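You operate a simulated robot arm through the tools that you are given. There is no shell and no other tool.

The job below is to be done with a simulated robot arm. You get a single attempt, and the scene is never put back.

TASK
Flush the coil in the middle cradle once from the purple tank, then once from the green.
Fine: pump on for it; at the end couplings parked and pump off.
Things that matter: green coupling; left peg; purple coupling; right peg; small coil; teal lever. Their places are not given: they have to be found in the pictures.

The check looks at the end state, three seconds after you hand in, the way a careful person would. Anything else that was tipped, shoved, dropped, spilled or broken makes it a failure.

THE ROBOT
A 6-joint arm with a two-finger gripper, fixed in place. Base frame: the origin is at the foot of the arm, x ahead of it, y to its left, z up. Readings come in m, degrees, newtons and seconds.
It reaches about 1.298 m from its shoulder. Its first joint turns from -149.0 to 149.0 degrees. Payload 1.57 kg.
The TCP is the grasp point between the finger pads, 0.021 m short of the fingertips. In the tool frame z runs along the fingers and y along their closing line. The gripper opens to 0.07 m. The gripper's body begins 0.05 m behind the TCP.
Orientation is told as [roll, pitch, yaw] about the base's x, y, z axes, in that order, counted from this pose: with the fingers straight down and closing along the base's y, the tool's x points along the base's -x, its y along +y and its z along -z.

THE INTERFACE
- The arm moves only by the tool apply_moves. Its argument "increments" is a list of rows, each an object of numbers (a shift or turn left out is 0, a gripper value left out holds the last): "rx", "ry", "rz": the turn, a rotation vector about the tool's x, y, z in degrees; "dx", "dy", "dz": the shift along the tool's x, y, z in m; "gripper": the finger opening in m, from 0 to 0.07. In form: [{"rx": .., "ry": .., "rz": .., "dx": .., "dy": .., "dz": .., "gripper": ..}, ...]. A call has 1 to 20 rows; each row shifts and turns the commanded pose from where the row before left it, along the tool's axes as they then stand. Each row takes 0.2 s and may step no farther than 0.05 m and 8.6 degrees from the row before; otherwise, or with a gripper value out of range, the whole call is refused. A pose out of reach is approached as far as the arm can. The call stops where the force on the tool passes 40 N (or 10 N more than at its start, if that is more) or the arm is blocked; 0.2 s more then pass. The fingers move at their own pace and stop on an object; they squeeze with about 30 N. The grip force told is the motor's: it shows also when the fingers shut on nothing. Time passes only in rows, and 0.2 s behind the last, so rows that do not move let the fingers close. The reply holds the time, the measured pose of the TCP, the force on the tool along the base axes, the opening and the grip force, in the units named above and with some noise, with the torque about the TCP (base axes, N m) and any sound that the robot's microphone picked up, and new pictures: "views" is both (left out), scene, wrist or none.
- Cameras (640 x 400 px; columns grow to the right, rows downward): "scene" is fixed at [0.0495, 0.4997, 1.6513]; the picture's right is [-0.45, -0.89, 0.00], its down [-0.44, 0.22, -0.87] and it looks along [0.78, -0.39, -0.49] (base axes); focal length 369 px, centre (320, 200). "wrist" rides on the gripper at [0.079, 0.004, -0.081] in the tool frame; the picture's right is [-0.05, 1.00, 0.00], its down [-0.67, -0.04, -0.74] and it looks along [-0.74, -0.04, 0.67] (tool axes); focal length 256 px, centre (320, 200).
- slide_trunk(by): slides the trunk up (or, below 0, down) by that many m; the arm rides with it, the base frame stays. It gives what a move gives, with no picture.
- measure_at(camera, pixels): for up to 12 pixels [column, row] of the newest picture of that camera ("zoom" is the newest enlarged one), the place [x, y, z] in the base frame of the surface seen there, good to about 0.002 m. The clock stands still meanwhile.
- enlarge(camera, box): a new picture of the part [left, top, right, bottom] of that camera's present view, enlarged. The clock stands still meanwhile.
- sign_off(): hands the job in; it is judged then, once.

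Unless the task says otherwise, let go and move clear before handing in.

The tools are called after "Request:" by a JSON object that holds its "fn" and its "kwargs". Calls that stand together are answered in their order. apply_moves: Moves the arm, as the interface text tells. Its arguments: {"type":"object","properties":{"increments":{"type":"array","items":{"type":"object","properties":{"rx":{"type":"number"},"ry":{"type":"number"},"rz":{"type":"number"},"dx":{"type":"number"},"dy":{"type":"number"},"dz":{"type":"number"},"gripper":{"type":"number"}}}},"views":{"type":"string","enum":["both","scene","wrist","none"]}},"required":["increments"]} The other tools are called the same way: slide_trunk (by) slides the trunk up or down; measure_at (camera, pixels) gives the place of the surface under pixels of a picture; enlarge (camera, box) takes an enlarged picture of a part of a camera's view; sign_off () hands the job in.

At the start:

```text
time: 0.0
position: [0.7102, -0.0129, 1.2628]
ee_rot: [-0.1, 0.0, 0.0]
ft_force: [-0.7, -0.5, -0.3]
ft_torque: [-0.02, 0.02, 0.02]
opening: 0.07
gripper_force: 0.0
trunk travel left (down, up): [-0.943, 0.027]
```

scene: 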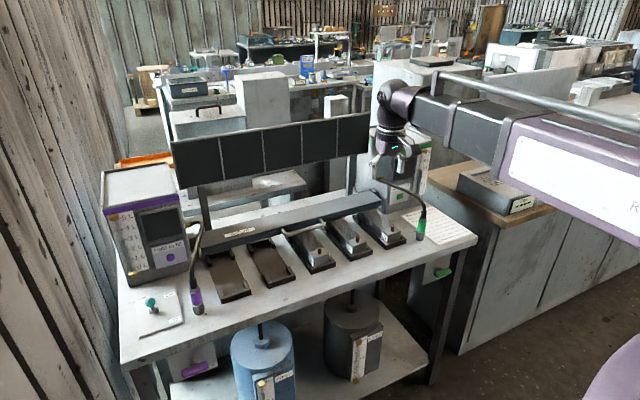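
wrist: 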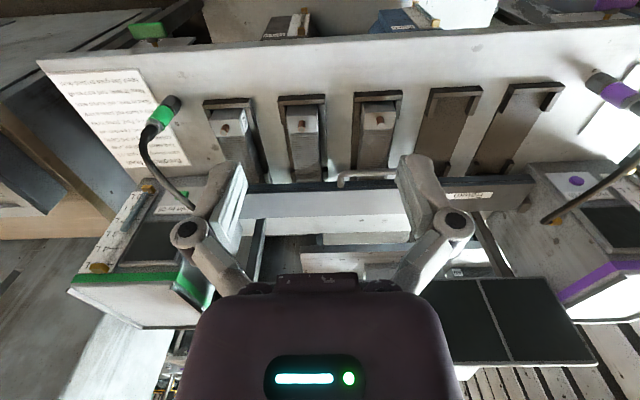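

The scene shows a bench with five cradles, a purple coupling at about (197,298), a green one at (421,225) and a teal lever at (150,303). I'll enlarge several parts to read them before moving.

Request:
{"fn": "enlarge", "kwargs": {"camera": "scene", "box": [90, 150, 270, 350]}}

Request:
{"fn": "enlarge", "kwargs": {"camera": "scene", "box": [190, 180, 350, 310]}}

Request:
{"fn": "enlarge", "kwargs": {"camera": "scene", "box": [320, 150, 480, 290]}}

Request:
{"fn": "enlarge", "kwargs": {"camera": "scene", "box": [140, 280, 460, 400]}}

Request:
{"fn": "enlarge", "kwargs": {"camera": "wrist", "box": [40, 50, 240, 200]}}

Request:
{"fn": "enlarge", "kwargs": {"camera": "wrist", "box": [180, 70, 420, 220]}}

Request:
{"fn": "enlarge", "kwargs": {"camera": "wrist", "box": [400, 50, 640, 220]}}

```text
2.00 times, centred on (180, 250) of scene
```

zoom: 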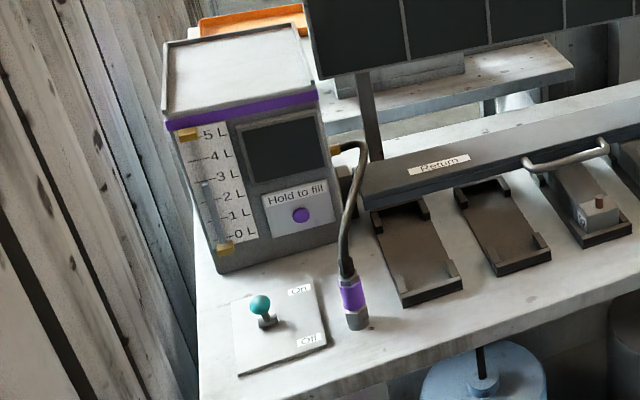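

```text
3.08 times, centred on (270, 245) of scene
```

zoom: 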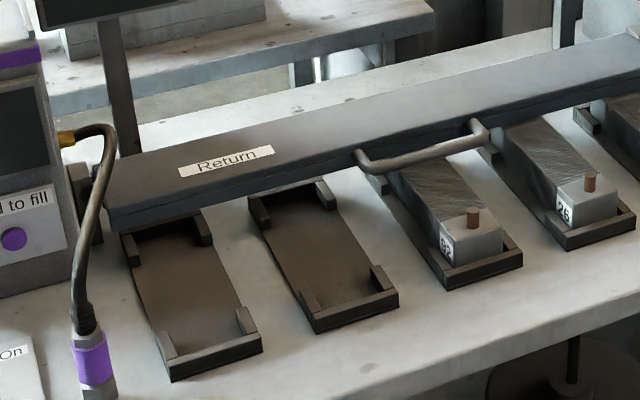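

```text
2.86 times, centred on (400, 220) of scene
```

zoom: 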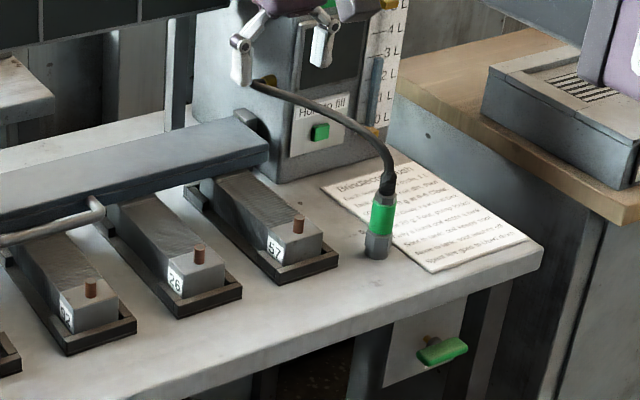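

```text
2.00 times, centred on (300, 340) of scene
```

zoom: 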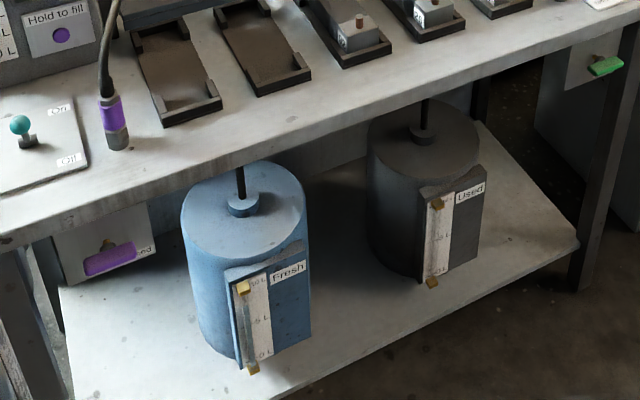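

```text
2.67 times, centred on (140, 125) of wrist
```

zoom: 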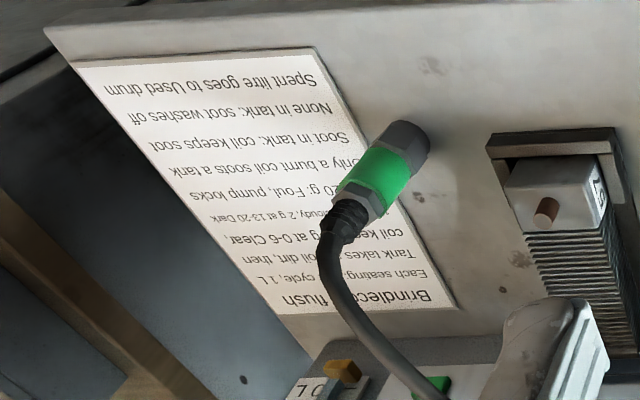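

```text
2.67 times, centred on (300, 145) of wrist
```

zoom: 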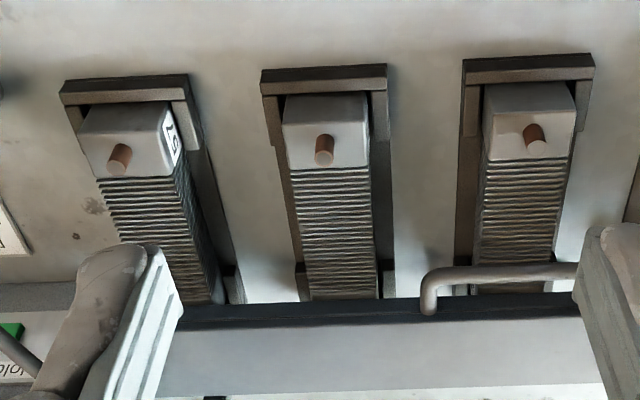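

```text
2.35 times, centred on (520, 135) of wrist
```

zoom: 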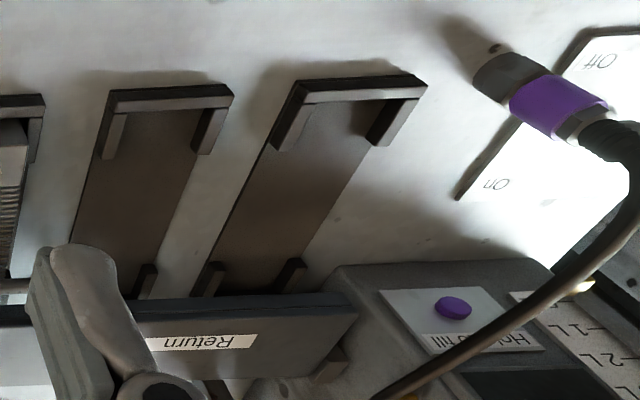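

The wrist view shows a printed sheet at about (110,110) with the flush rules, only partly legible. I'll enlarge it and the tank gauges more.

Request:
{"fn": "enlarge", "kwargs": {"camera": "wrist", "box": [60, 100, 190, 180]}}

Request:
{"fn": "enlarge", "kwargs": {"camera": "wrist", "box": [45, 65, 175, 145]}}

Request:
{"fn": "enlarge", "kwargs": {"camera": "scene", "box": [400, 200, 480, 250]}}

Request:
{"fn": "enlarge", "kwargs": {"camera": "scene", "box": [100, 200, 200, 280]}}

Request:
{"fn": "enlarge", "kwargs": {"camera": "scene", "box": [370, 130, 450, 220]}}

Request:
{"fn": "enlarge", "kwargs": {"camera": "scene", "box": [230, 340, 400, 400]}}

Request:
{"fn": "enlarge", "kwargs": {"camera": "scene", "box": [280, 210, 360, 275]}}

Request:
{"fn": "enlarge", "kwargs": {"camera": "scene", "box": [165, 105, 375, 225]}}

```text
4.92 times, centred on (125, 140) of wrist
```

zoom: 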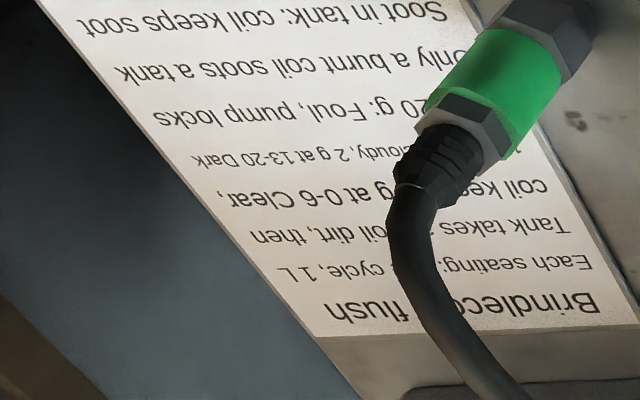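

```text
4.92 times, centred on (110, 105) of wrist
```

zoom: 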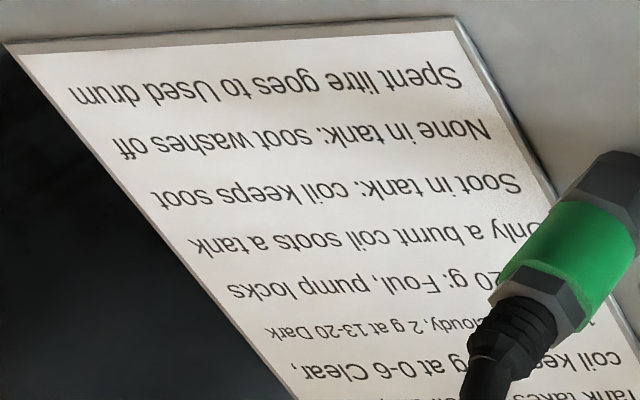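

```text
8.00 times, centred on (440, 225) of scene
```

zoom: 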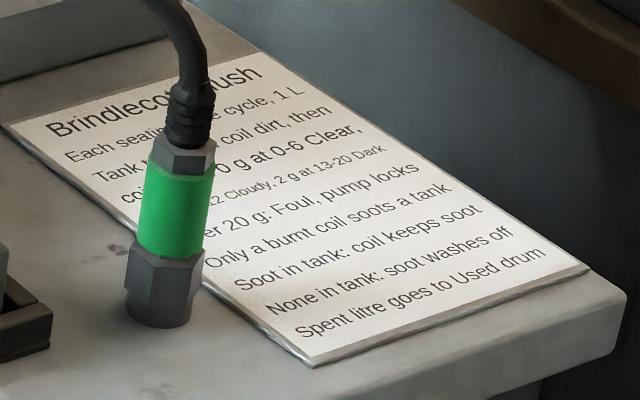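

```text
5.00 times, centred on (150, 240) of scene
```

zoom: 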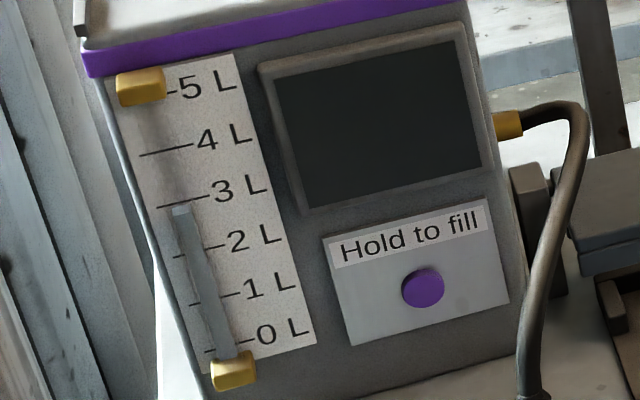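

```text
4.44 times, centred on (410, 175) of scene
```

zoom: 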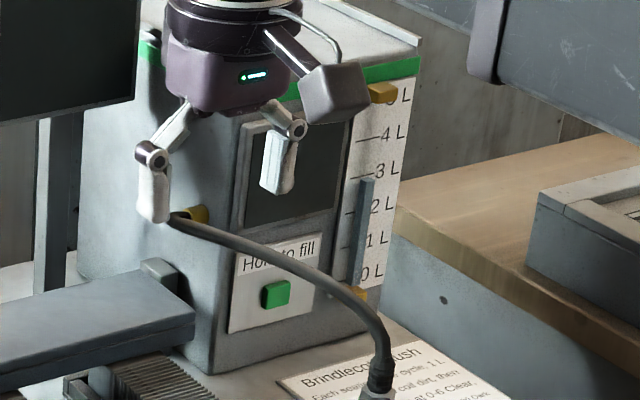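

```text
3.76 times, centred on (315, 370) of scene
```

zoom: 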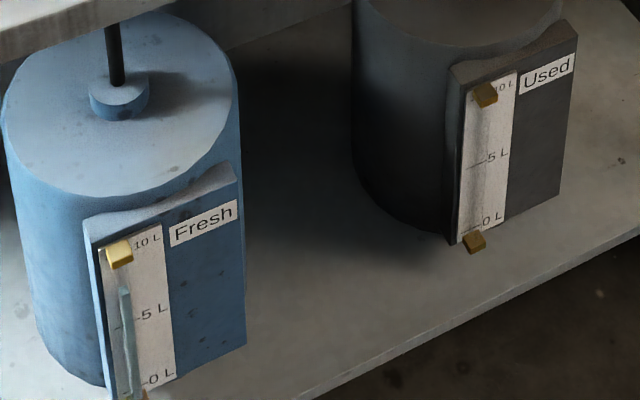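

```text
6.15 times, centred on (320, 242) of scene
```

zoom: 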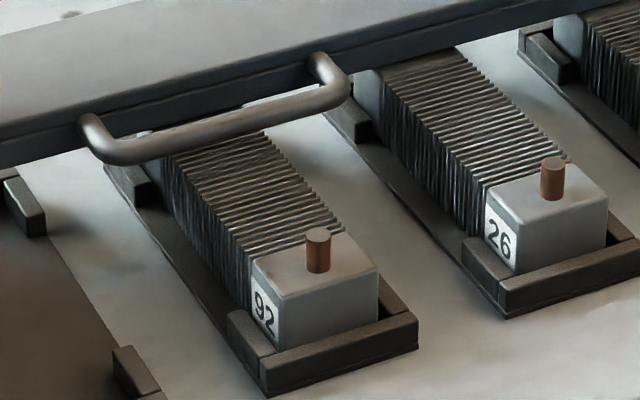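

```text
3.05 times, centred on (270, 165) of scene
```

zoom: 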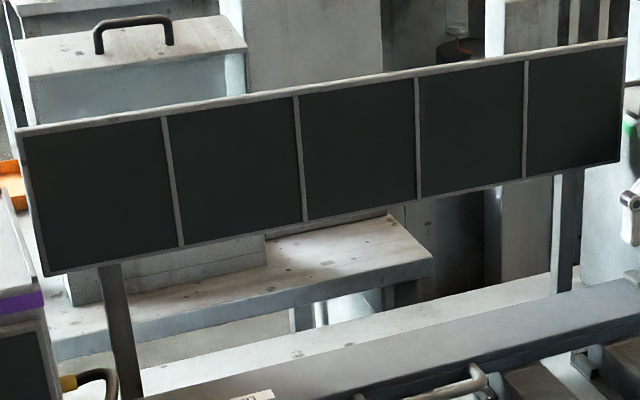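

The screens are dark with the pump off, the purple gauge reads about 2.8 L, green about 2.7 L, and the rule sheet is readable. Now I'll measure lever, couplings, the coil 92 stub and cradle.

Request:
{"fn": "measure_at", "kwargs": {"camera": "scene", "pixels": [[150, 300], [154, 309], [150, 322], [165, 296], [197, 298], [197, 311], [196, 284], [421, 225], [421, 239], [422, 212], [320, 240], [346, 224]]}}

Request:
{"fn": "enlarge", "kwargs": {"camera": "scene", "box": [120, 280, 220, 345]}}

```text
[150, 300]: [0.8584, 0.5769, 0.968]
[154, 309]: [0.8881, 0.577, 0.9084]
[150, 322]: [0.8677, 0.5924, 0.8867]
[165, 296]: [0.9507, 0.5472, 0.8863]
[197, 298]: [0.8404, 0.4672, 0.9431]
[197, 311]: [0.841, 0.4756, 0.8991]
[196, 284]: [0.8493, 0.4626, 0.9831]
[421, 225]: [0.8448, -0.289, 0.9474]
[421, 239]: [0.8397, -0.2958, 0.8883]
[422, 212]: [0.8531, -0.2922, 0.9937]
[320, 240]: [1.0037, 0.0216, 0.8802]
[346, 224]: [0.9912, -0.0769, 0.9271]
```

```text
6.15 times, centred on (170, 312) of scene
```

zoom: 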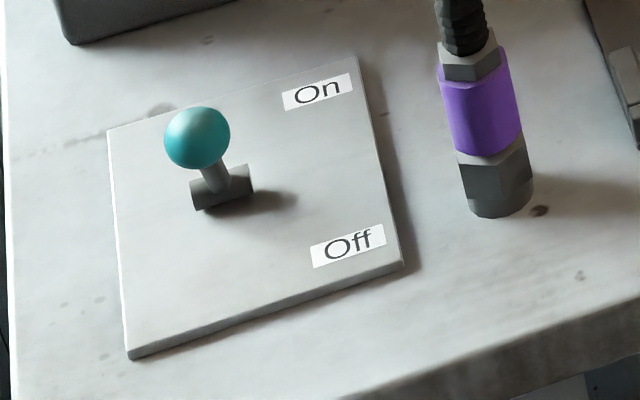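

The lever's pivot cylinder lies along y and the ball leans toward −x (Off). I'll measure ball, coupling and stub more finely in enlarged views.

Request:
{"fn": "measure_at", "kwargs": {"camera": "zoom", "pixels": [[197, 110], [168, 137], [228, 137], [197, 137], [197, 163], [222, 185], [455, 40], [495, 40], [475, 70], [480, 110], [497, 165], [497, 205]]}}

Request:
{"fn": "enlarge", "kwargs": {"camera": "scene", "box": [280, 210, 360, 275]}}

```text
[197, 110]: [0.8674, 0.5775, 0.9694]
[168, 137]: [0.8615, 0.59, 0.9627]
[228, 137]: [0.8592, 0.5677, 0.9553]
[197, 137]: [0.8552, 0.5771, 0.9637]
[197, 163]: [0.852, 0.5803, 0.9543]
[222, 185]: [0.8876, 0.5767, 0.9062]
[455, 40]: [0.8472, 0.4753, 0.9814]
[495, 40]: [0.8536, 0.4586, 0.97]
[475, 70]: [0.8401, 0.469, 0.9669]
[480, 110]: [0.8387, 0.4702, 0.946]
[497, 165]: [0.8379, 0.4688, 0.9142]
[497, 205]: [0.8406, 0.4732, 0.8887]
```

```text
6.15 times, centred on (320, 242) of scene
```

zoom: 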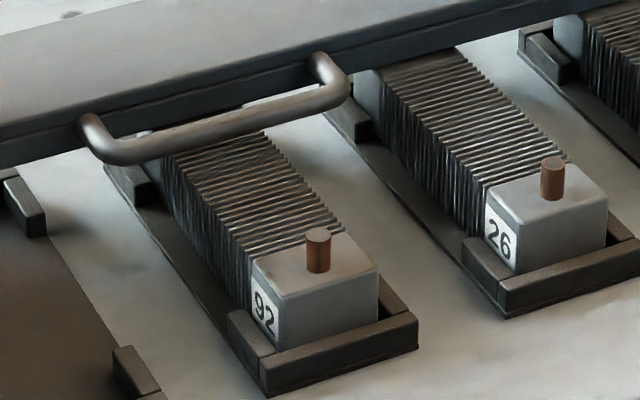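

Next I'll measure the coil 92 stub (318,250 in zoom), its block, the handle and the front cradle lip.

Request:
{"fn": "measure_at", "kwargs": {"camera": "zoom", "pixels": [[318, 234], [318, 255], [308, 255], [329, 255], [318, 270], [290, 280], [350, 265], [340, 360], [415, 325], [552, 162], [220, 135], [90, 235]]}}

Request:
{"fn": "enlarge", "kwargs": {"camera": "scene", "box": [390, 190, 450, 250]}}

```text
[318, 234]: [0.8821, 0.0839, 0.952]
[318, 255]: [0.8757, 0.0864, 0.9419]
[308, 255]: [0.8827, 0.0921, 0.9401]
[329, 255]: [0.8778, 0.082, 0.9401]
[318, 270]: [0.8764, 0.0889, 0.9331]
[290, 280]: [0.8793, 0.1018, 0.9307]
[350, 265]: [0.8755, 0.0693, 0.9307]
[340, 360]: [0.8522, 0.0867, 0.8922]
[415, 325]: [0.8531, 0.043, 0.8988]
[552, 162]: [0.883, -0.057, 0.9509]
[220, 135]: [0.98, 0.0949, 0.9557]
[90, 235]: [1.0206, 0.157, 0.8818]
```

```text
6.67 times, centred on (420, 220) of scene
```

zoom: 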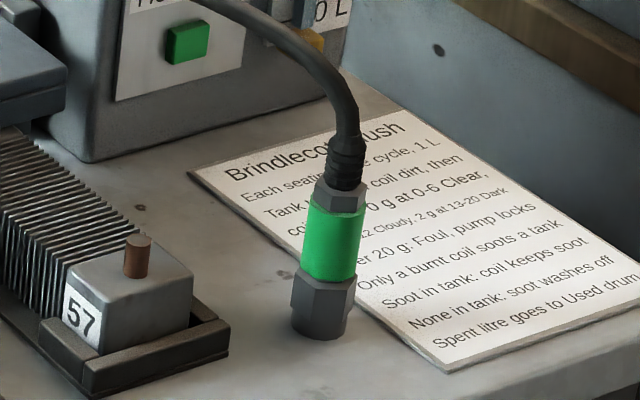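

Stub 92 sits at about (0.882, 0.086), top z 0.952, and the coupling at (0.853, 0.467), its hose leaving at the top, so I'll come in tilted from the front. First I back off and tilt the tool 43° in free air.

Request:
{"fn": "apply_moves", "kwargs": {"increments": [{"dx": 0.05}, {"dx": 0.05}, {"ry": -8.6}, {"ry": -8.6}, {"ry": -8.6}, {"ry": -8.6}, {"ry": -8.6}]}}

Request:
{"fn": "measure_at", "kwargs": {"camera": "scene", "pixels": [[150, 270], [185, 265], [180, 300], [125, 355], [200, 330], [420, 262], [305, 262], [265, 290]]}}

```text
time: 1.6
position: [0.6642, -0.015, 1.3118]
ee_rot: [0.0, -43.2, 0.0]
ft_force: [0.5, -0.4, -0.3]
ft_torque: [-0.02, 0.02, 0.0]
opening: 0.0701
gripper_force: 0.1
out of reach, approached as far as the arm can: row 4, 5, 6, 7
trunk travel left (down, up): [-0.943, 0.027]
```

scene: 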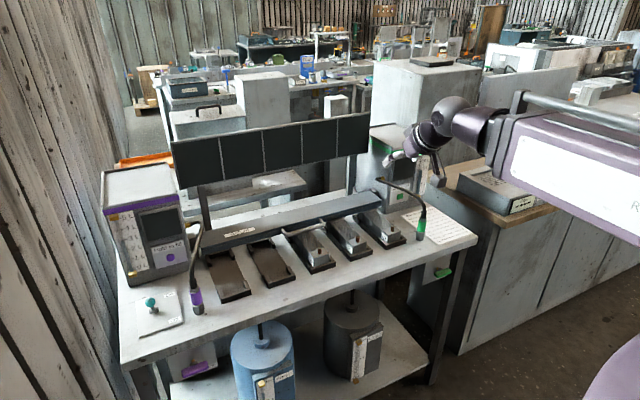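
wrist: 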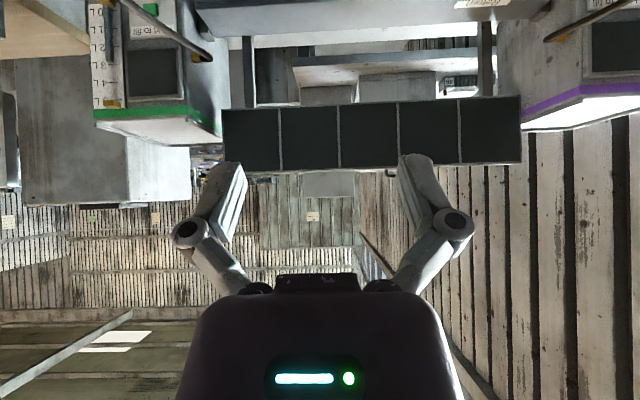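

```text
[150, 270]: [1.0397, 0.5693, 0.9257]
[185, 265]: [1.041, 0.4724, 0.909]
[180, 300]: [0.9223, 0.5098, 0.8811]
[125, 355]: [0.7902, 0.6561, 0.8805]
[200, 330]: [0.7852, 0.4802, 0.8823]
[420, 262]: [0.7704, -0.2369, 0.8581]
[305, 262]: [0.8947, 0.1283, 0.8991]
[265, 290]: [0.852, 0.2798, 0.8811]
```

The arm was too folded there (rows 4–7 out of reach), but the 43° tilt is reached. The bench front edge is x≈0.785, top z≈0.881; I'll move left, ahead and down toward the lever.

Request:
{"fn": "apply_moves", "kwargs": {"increments": [{"dx": 0.00365, "dy": 0.0375, "dz": 0.02224}, {"dx": 0.00365, "dy": 0.0375, "dz": 0.02224}, {"dx": 0.00365, "dy": 0.0375, "dz": 0.02224}, {"dx": 0.00365, "dy": 0.0375, "dz": 0.02224}, {"dx": 0.00365, "dy": 0.0375, "dz": 0.02224}, {"dx": 0.00365, "dy": 0.0375, "dz": 0.02224}, {"dx": 0.00365, "dy": 0.0375, "dz": 0.02224}, {"dx": 0.00365, "dy": 0.0375, "dz": 0.02224}]}}

```text
time: 3.4
position: [0.7661, 0.2868, 1.3116]
ee_rot: [-0.1, -42.9, 0.0]
ft_force: [-0.4, 0.0, -0.6]
ft_torque: [-0.01, 0.04, -0.02]
opening: 0.0701
gripper_force: 0.1
out of reach, approached as far as the arm can: row 1, 2, 3, 4, 5, 6, 7, 8
trunk travel left (down, up): [-0.943, 0.027]
```

scene: 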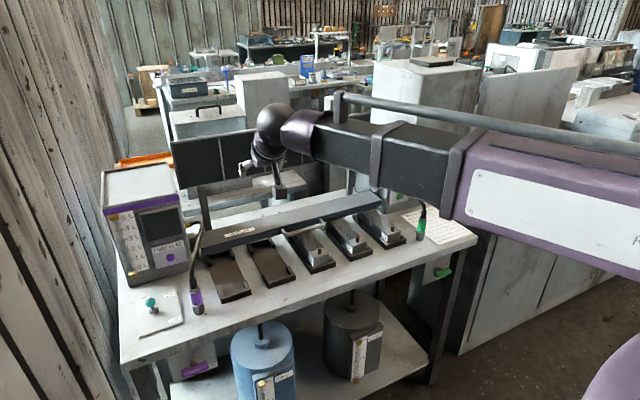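
wrist: 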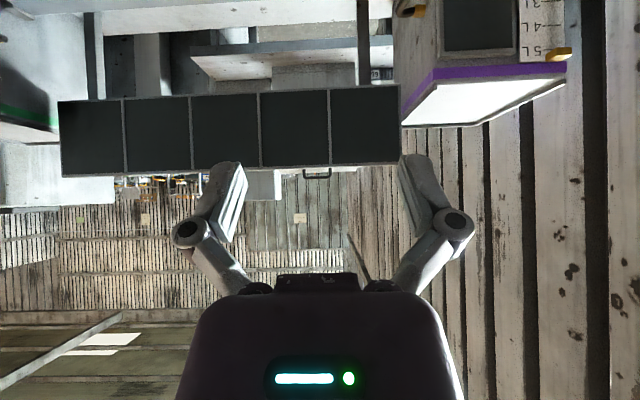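

The arm cannot go below z≈1.31 with this tilt at the present trunk height (commanded 1.11, all rows out of reach). The space below (0.77, 0.29) is clear, so I'll lower the trunk by 0.25.

Request:
{"fn": "slide_trunk", "kwargs": {"by": -0.25}}

Request:
{"fn": "apply_moves", "kwargs": {"increments": [{"dx": 0.0}]}}

```text
time: 6.0
position: [0.7636, 0.2851, 1.0601]
ee_rot: [0.1, -42.9, 0.0]
ft_force: [-1.0, -0.4, 0.6]
ft_torque: [0.0, 0.03, -0.02]
opening: 0.07
gripper_force: 0.1
trunk travel left (down, up): [-0.693, 0.277]
```

```text
time: 6.4
position: [0.764, 0.2844, 1.0618]
ee_rot: [0.0, -43.1, -0.1]
ft_force: [0.0, 0.3, 0.7]
ft_torque: [-0.01, -0.01, 0.0]
opening: 0.0699
gripper_force: 0.0
trunk travel left (down, up): [-0.693, 0.277]
```

scene: 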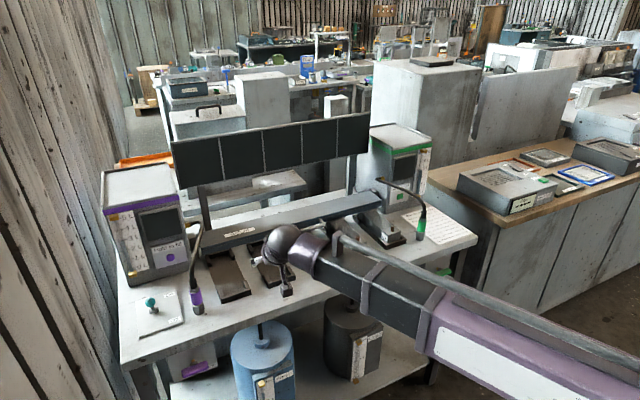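
wrist: 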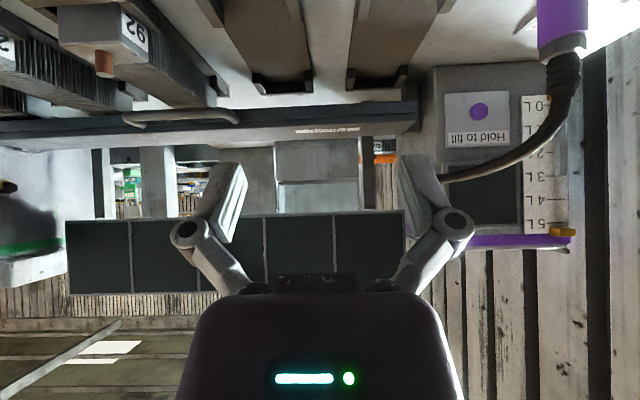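

The pose is held now at (0.764, 0.284, 1.06) with no reach warning. I'll raise the hand 0.12 m and then lower the trunk by another 0.2 so the working height is well within reach.

Request:
{"fn": "apply_moves", "kwargs": {"increments": [{"dx": -0.0273, "dz": -0.02926}, {"dx": -0.0273, "dz": -0.02926}, {"dx": -0.0273, "dz": -0.02926}], "views": "none"}}

Request:
{"fn": "slide_trunk", "kwargs": {"by": -0.2}}

Request:
{"fn": "apply_moves", "kwargs": {"increments": [{"dy": 0.04}, {"dy": 0.04}, {"dy": 0.04}]}}

```text
time: 7.2
position: [0.7648, 0.2855, 1.0617]
ee_rot: [0.0, -43.0, 0.1]
ft_force: [0.3, 0.6, 0.3]
ft_torque: [0.01, 0.0, 0.0]
opening: 0.07
gripper_force: 0.1
out of reach, approached as far as the arm can: row 1, 2, 3
trunk travel left (down, up): [-0.693, 0.277]
```

```text
time: 8.9
position: [0.7642, 0.2847, 0.8848]
ee_rot: [0.0, -43.6, 0.3]
ft_force: [-8.9, -0.5, 6.2]
ft_torque: [-0.17, 0.05, -0.2]
opening: 0.0698
gripper_force: 0.0
trunk travel left (down, up): [-0.515, 0.455]
stopped: the force on the tool passed its limit at 64 N (the readings are from after the stop); the commanded pose is now the measured one
```

```text
time: 9.7
position: [0.7633, 0.4067, 0.886]
ee_rot: [0.0, -43.5, 0.3]
ft_force: [-6.8, -2.6, 8.0]
ft_torque: [-0.36, 0.01, -0.33]
opening: 0.0702
gripper_force: 0.1
trunk travel left (down, up): [-0.515, 0.455]
```

scene: 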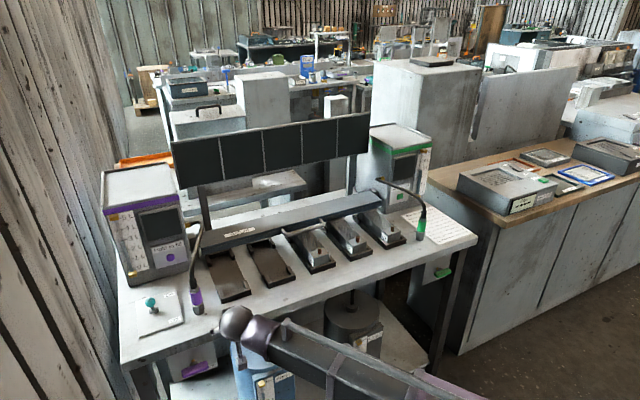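
wrist: 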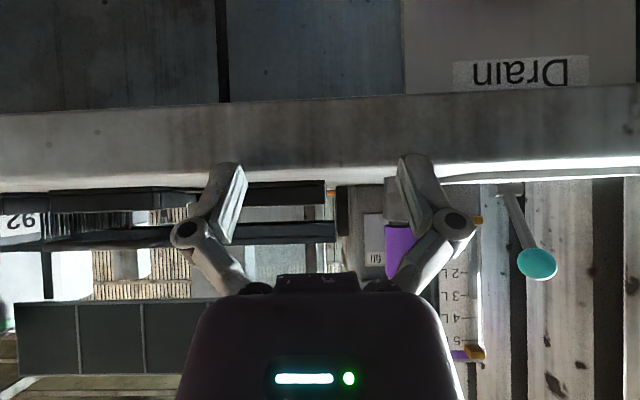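

I should not have chained that slide: the fingertips came down on the front bench edge (64 N stop, now about 8 N). It also shows the height is set by the trunk alone, so I'll raise the trunk to free the hand.

Request:
{"fn": "slide_trunk", "kwargs": {"by": 0.12}}

```text
time: 11.2
position: [0.765, 0.4074, 1.0049]
ee_rot: [-0.1, -43.5, 0.4]
ft_force: [0.3, 0.2, -0.1]
ft_torque: [-0.03, 0.03, 0.02]
opening: 0.0702
gripper_force: 0.1
trunk travel left (down, up): [-0.635, 0.335]
```

The hand is free at (0.765, 0.407, 1.005). I'll go above the teal ball (centre about (0.866, 0.578, 0.955)) with open fingers straddling it in y, and look before lowering.

Request:
{"fn": "apply_moves", "kwargs": {"increments": [{"dx": -0.01458, "dy": 0.0341, "dz": 0.01384}, {"dx": -0.01458, "dy": 0.0341, "dz": 0.01384}, {"dx": -0.01458, "dy": 0.0341, "dz": 0.01384}, {"dx": -0.01458, "dy": 0.0341, "dz": 0.01384}, {"dx": -0.01458, "dy": 0.0341, "dz": 0.01384}]}}

```text
time: 12.4
position: [0.8646, 0.5786, 1.0055]
ee_rot: [-0.1, -43.5, 0.3]
ft_force: [0.2, -0.3, 0.5]
ft_torque: [-0.01, 0.01, 0.02]
opening: 0.0697
gripper_force: 0.0
trunk travel left (down, up): [-0.635, 0.335]
```

scene: 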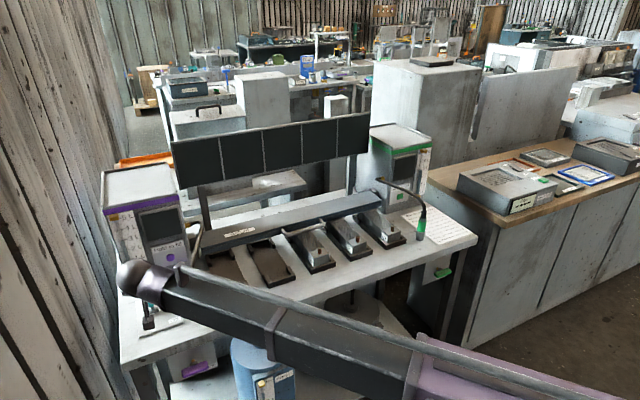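
wrist: 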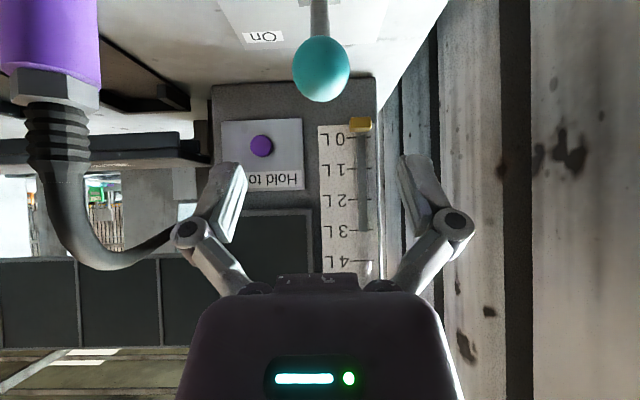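

The ball is at wrist column 321, centred between the fingers. I'll measure it from this view before lowering.

Request:
{"fn": "measure_at", "kwargs": {"camera": "wrist", "pixels": [[321, 70], [321, 95], [296, 70], [346, 70], [321, 45], [319, 20], [60, 50], [60, 85], [20, 50], [95, 50]]}}

```text
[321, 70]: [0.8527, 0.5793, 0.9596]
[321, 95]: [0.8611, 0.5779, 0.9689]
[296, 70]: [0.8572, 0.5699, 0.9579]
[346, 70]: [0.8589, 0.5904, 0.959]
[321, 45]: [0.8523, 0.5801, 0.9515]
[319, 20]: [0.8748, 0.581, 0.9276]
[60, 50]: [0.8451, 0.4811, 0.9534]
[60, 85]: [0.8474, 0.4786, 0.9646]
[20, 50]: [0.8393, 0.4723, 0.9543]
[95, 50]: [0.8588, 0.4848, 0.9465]
```

The ball centre is confirmed near (0.866, 0.579, 0.957). I'll lower the trunk 0.047 so the open fingers straddle it.

Request:
{"fn": "slide_trunk", "kwargs": {"by": -0.047}}

```text
time: 13.3
position: [0.8644, 0.5771, 0.9578]
ee_rot: [-0.2, -43.4, 0.4]
ft_force: [0.5, -0.1, -0.1]
ft_torque: [0.02, -0.01, -0.01]
opening: 0.0701
gripper_force: 0.1
trunk travel left (down, up): [-0.588, 0.382]
```

The hand is at (0.864, 0.577, 0.958) with no contact. I'll close on the ball.

Request:
{"fn": "apply_moves", "kwargs": {"increments": [{"gripper": 0.02}, {"gripper": 0.02}, {"gripper": 0.02}, {"gripper": 0.02}]}}

```text
time: 14.3
position: [0.8632, 0.5779, 0.9581]
ee_rot: [-0.1, -43.6, 0.4]
ft_force: [-2.7, 11.5, 4.3]
ft_torque: [0.09, -0.01, 0.09]
opening: 0.0284
gripper_force: 6.3
trunk travel left (down, up): [-0.588, 0.382]
```

scene: 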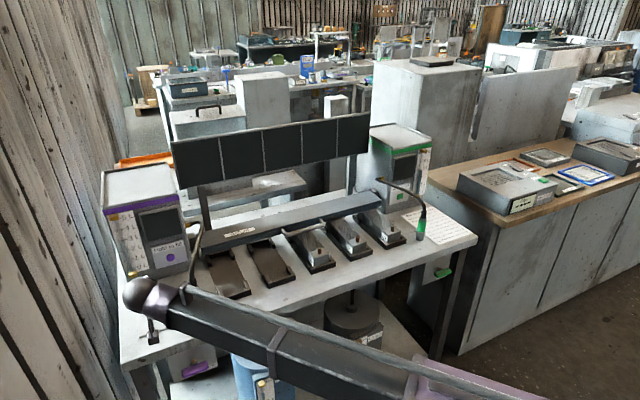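
wrist: 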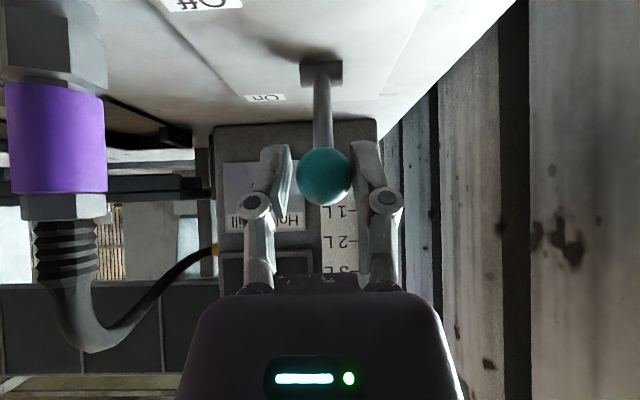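

Fingers are at 0.0284 with an 11.5 N side force: the +y finger met the ball first. I'll shift 1.5 mm to +y and let the fingers finish closing.

Request:
{"fn": "apply_moves", "kwargs": {"increments": [{"dy": 0.0015, "gripper": 0.02}, {"gripper": 0.02}, {"gripper": 0.02}], "views": "none"}}

```text
time: 15.1
position: [0.8635, 0.5786, 0.9575]
ee_rot: [-0.3, -43.6, 0.4]
ft_force: [-2.8, 9.7, 1.6]
ft_torque: [0.06, 0.09, 0.06]
opening: 0.0269
gripper_force: 4.8
trunk travel left (down, up): [-0.588, 0.382]
```

Side force is still 9.7 N, so I'll shift another 1.5 mm to +y.

Request:
{"fn": "apply_moves", "kwargs": {"increments": [{"dy": 0.0015, "gripper": 0.015}, {"gripper": 0.015}, {"gripper": 0.015}]}}

```text
time: 15.9
position: [0.8633, 0.5798, 0.9574]
ee_rot: [-0.3, -43.5, 0.3]
ft_force: [-2.3, 6.6, 1.4]
ft_torque: [0.01, 0.1, 0.03]
opening: 0.0245
gripper_force: 32.2
trunk travel left (down, up): [-0.588, 0.382]
```

scene: 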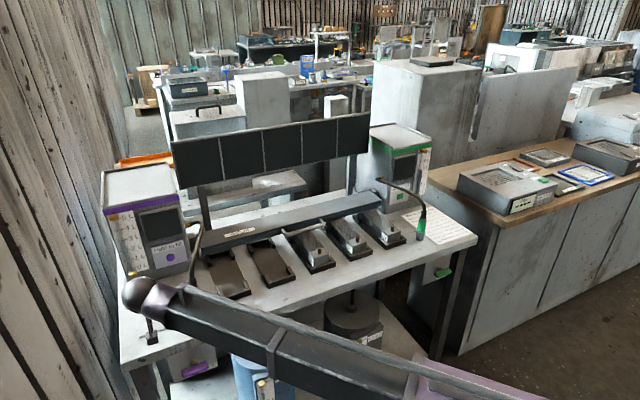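
wrist: 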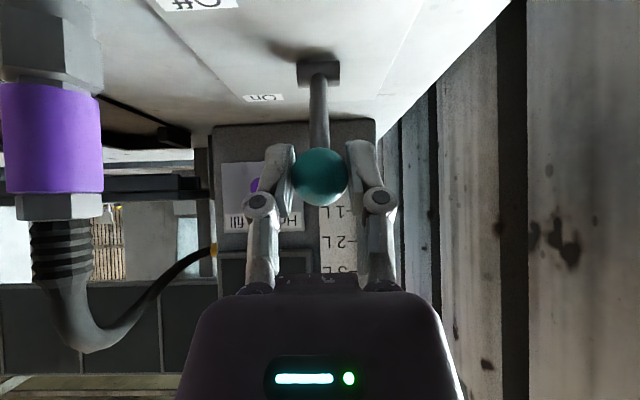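

The ball is gripped at 24.5 mm with 32 N. I'll move it 8 mm toward +x and watch the force.

Request:
{"fn": "apply_moves", "kwargs": {"increments": [{"dx": -0.0029, "dz": 0.00275}, {"dx": -0.0029, "dz": 0.00275}], "views": "none"}}

Request:
{"fn": "slide_trunk", "kwargs": {"by": 0.003}}

```text
time: 16.5
position: [0.8697, 0.581, 0.9596]
ee_rot: [-0.1, -43.5, 0.3]
ft_force: [-14.8, 5.5, 7.6]
ft_torque: [0.06, 0.77, -0.01]
opening: 0.0247
gripper_force: 32.5
trunk travel left (down, up): [-0.588, 0.382]
```

```text
time: 17.0
position: [0.8713, 0.5804, 0.9606]
ee_rot: [-0.3, -43.5, 0.3]
ft_force: [-11.5, 2.9, -6.5]
ft_torque: [-0.02, 0.87, -0.04]
opening: 0.0243
gripper_force: 31.9
trunk travel left (down, up): [-0.591, 0.379]
```

The lever follows with about 12–15 N of resistance. I'll continue in small steps.

Request:
{"fn": "apply_moves", "kwargs": {"increments": [{"dx": -0.0036, "dz": 0.0034}, {"dx": -0.0036, "dz": 0.0034}, {"dx": -0.0036, "dz": 0.0034}], "views": "none"}}

```text
time: 17.8
position: [0.8856, 0.5792, 0.9633]
ee_rot: [-0.1, -43.7, 0.5]
ft_force: [-12.2, 4.1, 10.7]
ft_torque: [-0.03, 0.68, -0.04]
opening: 0.0244
gripper_force: 32.3
trunk travel left (down, up): [-0.591, 0.379]
```

The hand is at x 0.886 with about 12 N in x and 11 N in z, as expected near the top of the arc. Continuing ahead.

Request:
{"fn": "apply_moves", "kwargs": {"increments": [{"dx": -0.0036, "dz": 0.0034}, {"dx": -0.0036, "dz": 0.0034}, {"dx": -0.0036, "dz": 0.0034}], "views": "none"}}

```text
time: 18.6
position: [0.9002, 0.579, 0.9632]
ee_rot: [0.0, -43.7, 0.2]
ft_force: [-10.9, 7.4, 8.6]
ft_torque: [-0.04, 0.76, -0.06]
opening: 0.0241
gripper_force: 32.0
trunk travel left (down, up): [-0.591, 0.379]
```

Request:
{"fn": "apply_moves", "kwargs": {"increments": [{"dx": -0.0036, "dz": 0.0034}, {"dx": -0.0036, "dz": 0.0034}, {"dx": -0.0036, "dz": 0.0034}]}}

```text
time: 19.4
position: [0.9163, 0.5796, 0.962]
ee_rot: [-0.3, -43.6, 0.2]
ft_force: [-11.8, 4.0, -1.0]
ft_torque: [0.0, 0.77, -0.09]
opening: 0.0242
gripper_force: 31.9
trunk travel left (down, up): [-0.591, 0.379]
```

scene: 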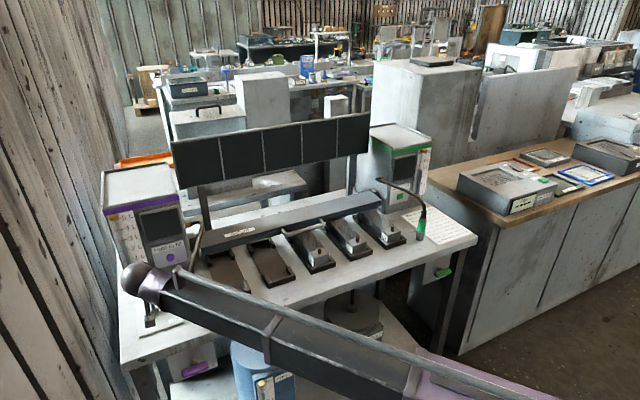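
wrist: 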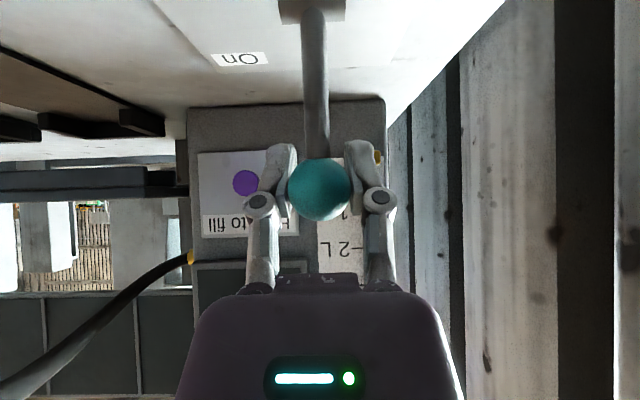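

The lever is past centre (x 0.916) and the screens are still dark. I'll go on in small steps until the end stop shows in the force.

Request:
{"fn": "apply_moves", "kwargs": {"increments": [{"dx": -0.0029, "dz": 0.00275}, {"dx": -0.0029, "dz": 0.00275}]}}

```text
time: 20.0
position: [0.924, 0.58, 0.96]
ee_rot: [-0.2, -43.6, 0.3]
ft_force: [-12.6, 2.9, -8.2]
ft_torque: [0.0, 0.63, -0.06]
opening: 0.0246
gripper_force: 32.1
trunk travel left (down, up): [-0.591, 0.379]
```

scene: 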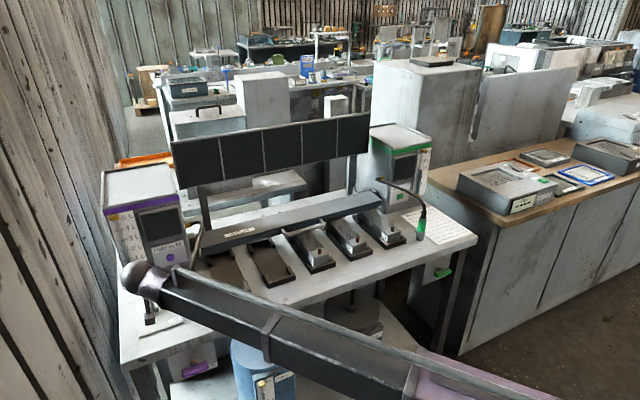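
wrist: 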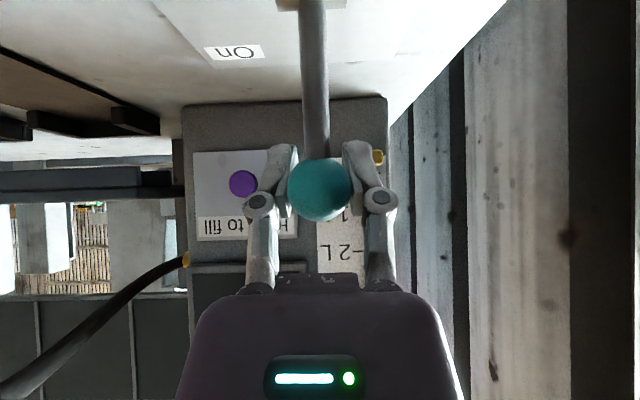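

Still no end stop; the z force is turning down as the arc falls. I'll lower the trunk 2 mm and move ahead a little more.

Request:
{"fn": "slide_trunk", "kwargs": {"by": -0.003}}

Request:
{"fn": "apply_moves", "kwargs": {"increments": [{"dx": -0.0029, "dz": 0.00275}, {"dx": -0.0029, "dz": 0.00275}]}}

```text
time: 20.6
position: [0.9243, 0.5805, 0.9592]
ee_rot: [-0.1, -43.8, 0.4]
ft_force: [0.8, 7.6, 9.5]
ft_torque: [-0.06, 0.21, -0.08]
opening: 0.0264
gripper_force: 32.3
trunk travel left (down, up): [-0.588, 0.382]
```

```text
time: 21.1
position: [0.9323, 0.5788, 0.9562]
ee_rot: [-0.2, -43.5, 0.2]
ft_force: [-9.4, 4.1, -11.9]
ft_torque: [0.0, 0.17, -0.05]
opening: 0.0273
gripper_force: 31.9
trunk travel left (down, up): [-0.588, 0.382]
```

scene: 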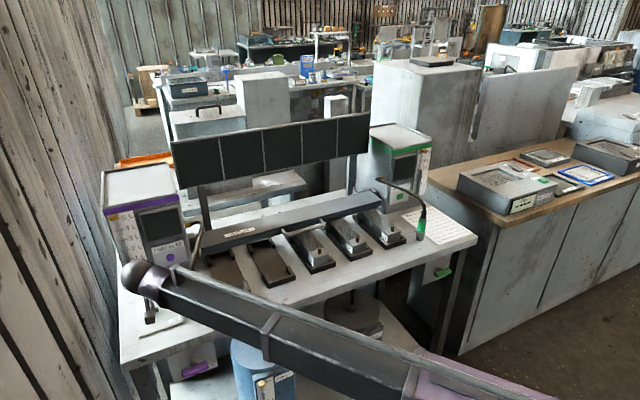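
wrist: 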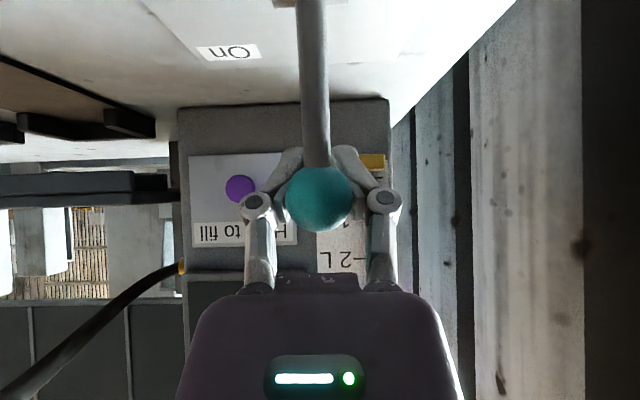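

The screens are still dark; the lever has no stop yet. I'll continue by a few more mm.

Request:
{"fn": "apply_moves", "kwargs": {"increments": [{"dx": -0.0029, "dz": 0.00275}, {"dx": -0.0029, "dz": 0.00275}]}}

Request:
{"fn": "measure_at", "kwargs": {"camera": "wrist", "pixels": [[318, 190], [314, 150], [312, 100], [308, 40], [300, 4]]}}

```text
time: 21.8
position: [0.9417, 0.5793, 0.9597]
ee_rot: [-0.2, -43.8, 0.4]
ft_force: [-0.5, 0.1, -0.1]
ft_torque: [0.0, 0.01, 0.02]
opening: 0.0152
gripper_force: 0.5
trunk travel left (down, up): [-0.588, 0.382]
```

scene: 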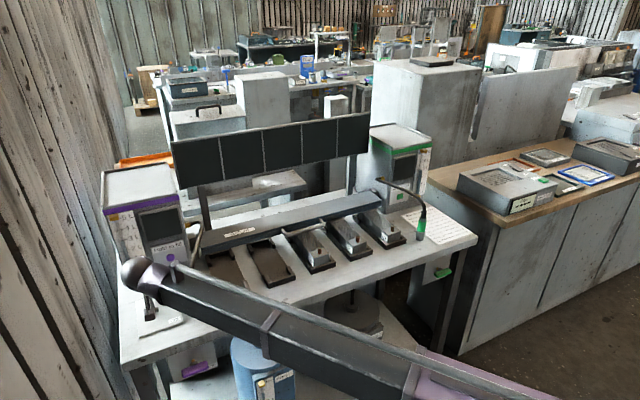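
wrist: 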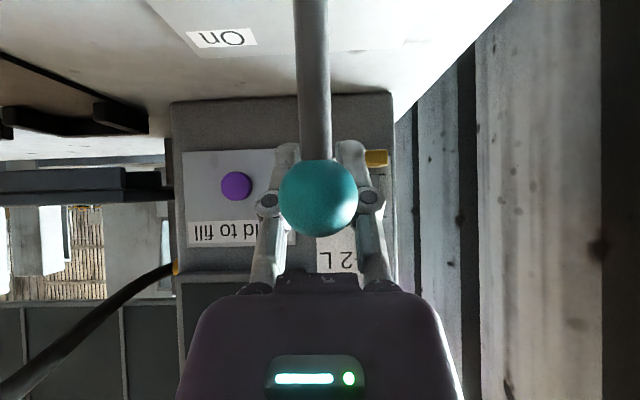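

```text
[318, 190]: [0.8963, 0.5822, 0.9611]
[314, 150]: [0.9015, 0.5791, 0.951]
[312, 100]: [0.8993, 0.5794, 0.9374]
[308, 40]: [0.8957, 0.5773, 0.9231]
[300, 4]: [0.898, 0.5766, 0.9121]
```

The ball slipped out toward the palm; it now stands at about (0.909, 0.580, 0.961), tilted a little to On. I'll open, back up 31 mm so the ball is centred on the pads, and grip again.

Request:
{"fn": "apply_moves", "kwargs": {"increments": [{"gripper": 0.07}, {"gripper": 0.07}, {"gripper": 0.07}, {"gripper": 0.07}, {"dx": 0.0116, "dz": -0.011}, {"dx": 0.0116, "dz": -0.011}, {"gripper": 0.015}, {"gripper": 0.015}, {"gripper": 0.015}, {"gripper": 0.015}, {"gripper": 0.015}]}}

```text
time: 24.1
position: [0.9069, 0.5797, 0.9588]
ee_rot: [-0.2, -43.5, 0.2]
ft_force: [-2.0, -0.5, 5.3]
ft_torque: [0.03, 0.15, 0.01]
opening: 0.0243
gripper_force: 31.7
trunk travel left (down, up): [-0.588, 0.382]
```

scene: 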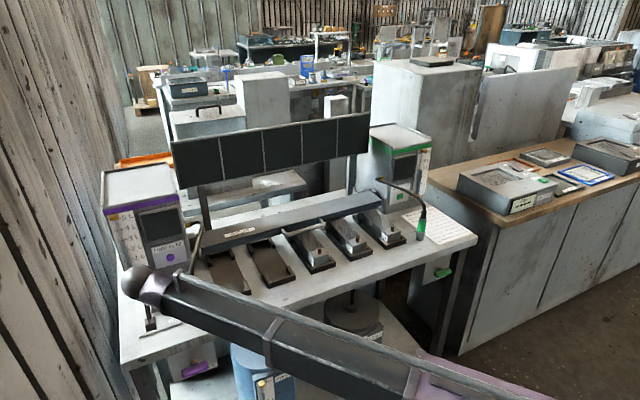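
wrist: 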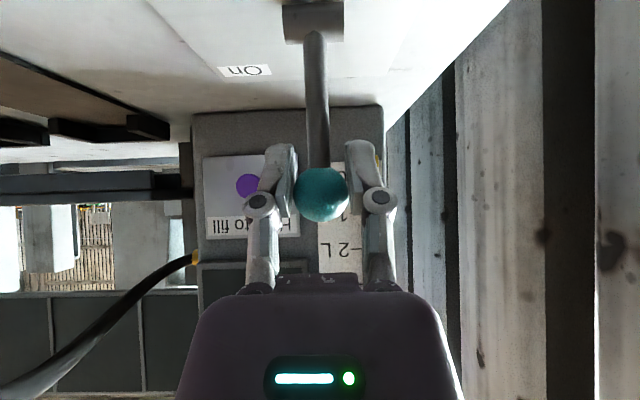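

Gripped again at (0.907, 0.580, 0.959). I'll follow the falling arc: alternate 5–6 mm ahead with small trunk lowerings.

Request:
{"fn": "apply_moves", "kwargs": {"increments": [{"dx": -0.002, "dz": 0.0019}, {"dx": -0.002, "dz": 0.0019}], "views": "none"}}

Request:
{"fn": "slide_trunk", "kwargs": {"by": -0.003}}

Request:
{"fn": "apply_moves", "kwargs": {"increments": [{"dx": -0.002, "dz": 0.0019}, {"dx": -0.002, "dz": 0.0019}], "views": "none"}}

Request:
{"fn": "slide_trunk", "kwargs": {"by": -0.003}}

Request:
{"fn": "apply_moves", "kwargs": {"increments": [{"dx": -0.002, "dz": 0.0019}]}}

```text
time: 24.8
position: [0.9117, 0.58, 0.958]
ee_rot: [-0.2, -43.5, 0.3]
ft_force: [-12.7, -1.1, -5.0]
ft_torque: [0.0, 0.79, 0.0]
opening: 0.0245
gripper_force: 32.0
trunk travel left (down, up): [-0.588, 0.382]
```

```text
time: 25.3
position: [0.9122, 0.5805, 0.9575]
ee_rot: [-0.1, -43.9, 0.4]
ft_force: [-4.3, 4.1, 18.9]
ft_torque: [-0.04, 0.51, 0.06]
opening: 0.0241
gripper_force: 31.8
trunk travel left (down, up): [-0.585, 0.385]
```

```text
time: 25.9
position: [0.9173, 0.5803, 0.9554]
ee_rot: [-0.2, -43.6, 0.3]
ft_force: [-9.6, 3.2, 5.6]
ft_torque: [0.02, 0.74, -0.02]
opening: 0.024
gripper_force: 32.2
trunk travel left (down, up): [-0.585, 0.385]
```

```text
time: 26.4
position: [0.9177, 0.5799, 0.9541]
ee_rot: [-0.1, -44.0, 0.4]
ft_force: [2.4, 5.1, 23.1]
ft_torque: [-0.02, 0.24, -0.01]
opening: 0.0241
gripper_force: 32.1
trunk travel left (down, up): [-0.582, 0.388]
```

```text
time: 26.8
position: [0.918, 0.5808, 0.9548]
ee_rot: [-0.1, -43.7, 0.4]
ft_force: [-2.0, 5.9, 21.0]
ft_torque: [-0.05, 0.51, 0.03]
opening: 0.0239
gripper_force: 31.6
trunk travel left (down, up): [-0.582, 0.388]
```

scene: 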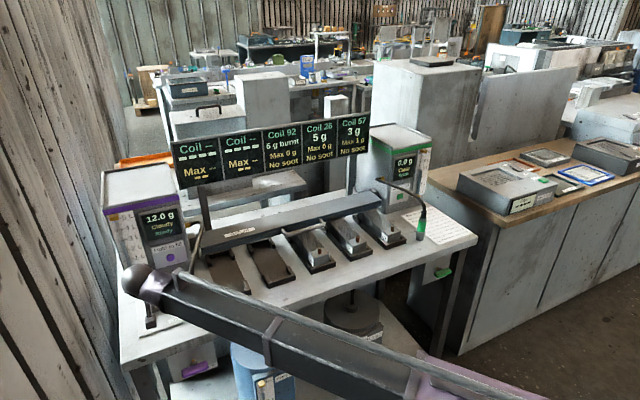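
wrist: 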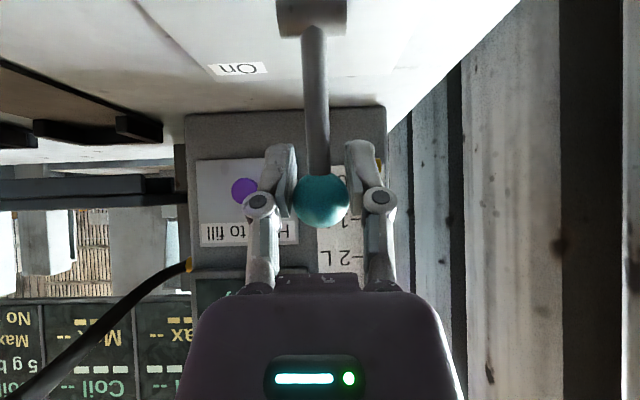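

The screens came on, so the pump is running. I'll enlarge all the displays to read their values.

Request:
{"fn": "enlarge", "kwargs": {"camera": "scene", "box": [165, 105, 375, 200]}}

Request:
{"fn": "enlarge", "kwargs": {"camera": "scene", "box": [130, 195, 200, 250]}}

Request:
{"fn": "enlarge", "kwargs": {"camera": "scene", "box": [370, 130, 440, 210]}}

Request:
{"fn": "enlarge", "kwargs": {"camera": "scene", "box": [260, 110, 370, 175]}}

```text
3.05 times, centred on (270, 152) of scene
```

zoom: 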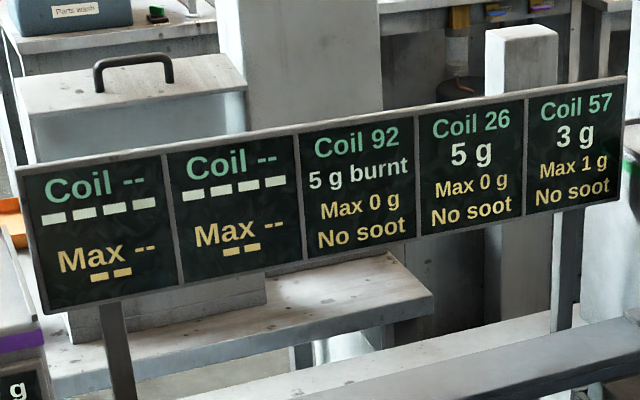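

```text
7.27 times, centred on (165, 222) of scene
```

zoom: 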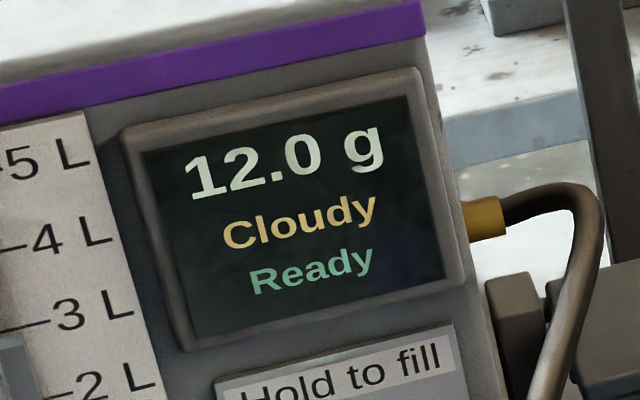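

```text
5.00 times, centred on (405, 170) of scene
```

zoom: 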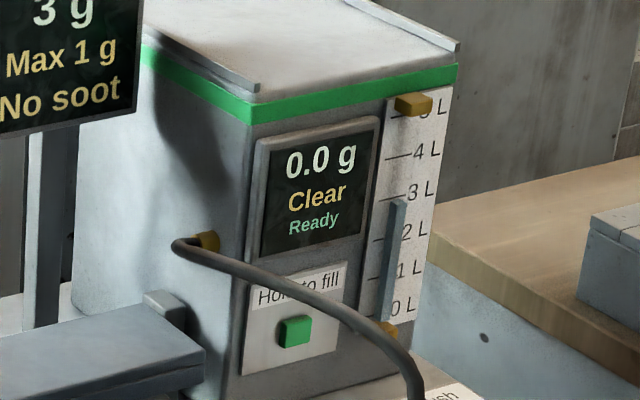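

```text
5.82 times, centred on (315, 142) of scene
```

zoom: 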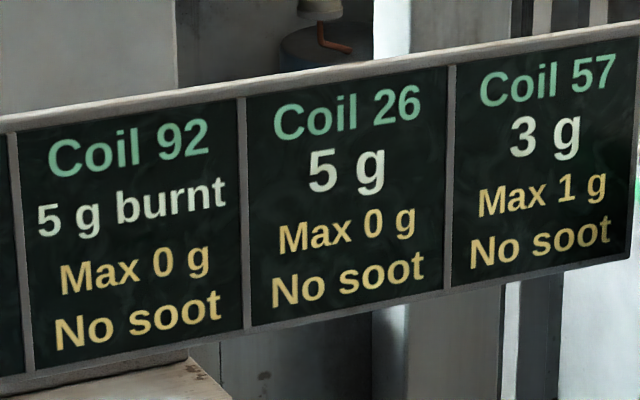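

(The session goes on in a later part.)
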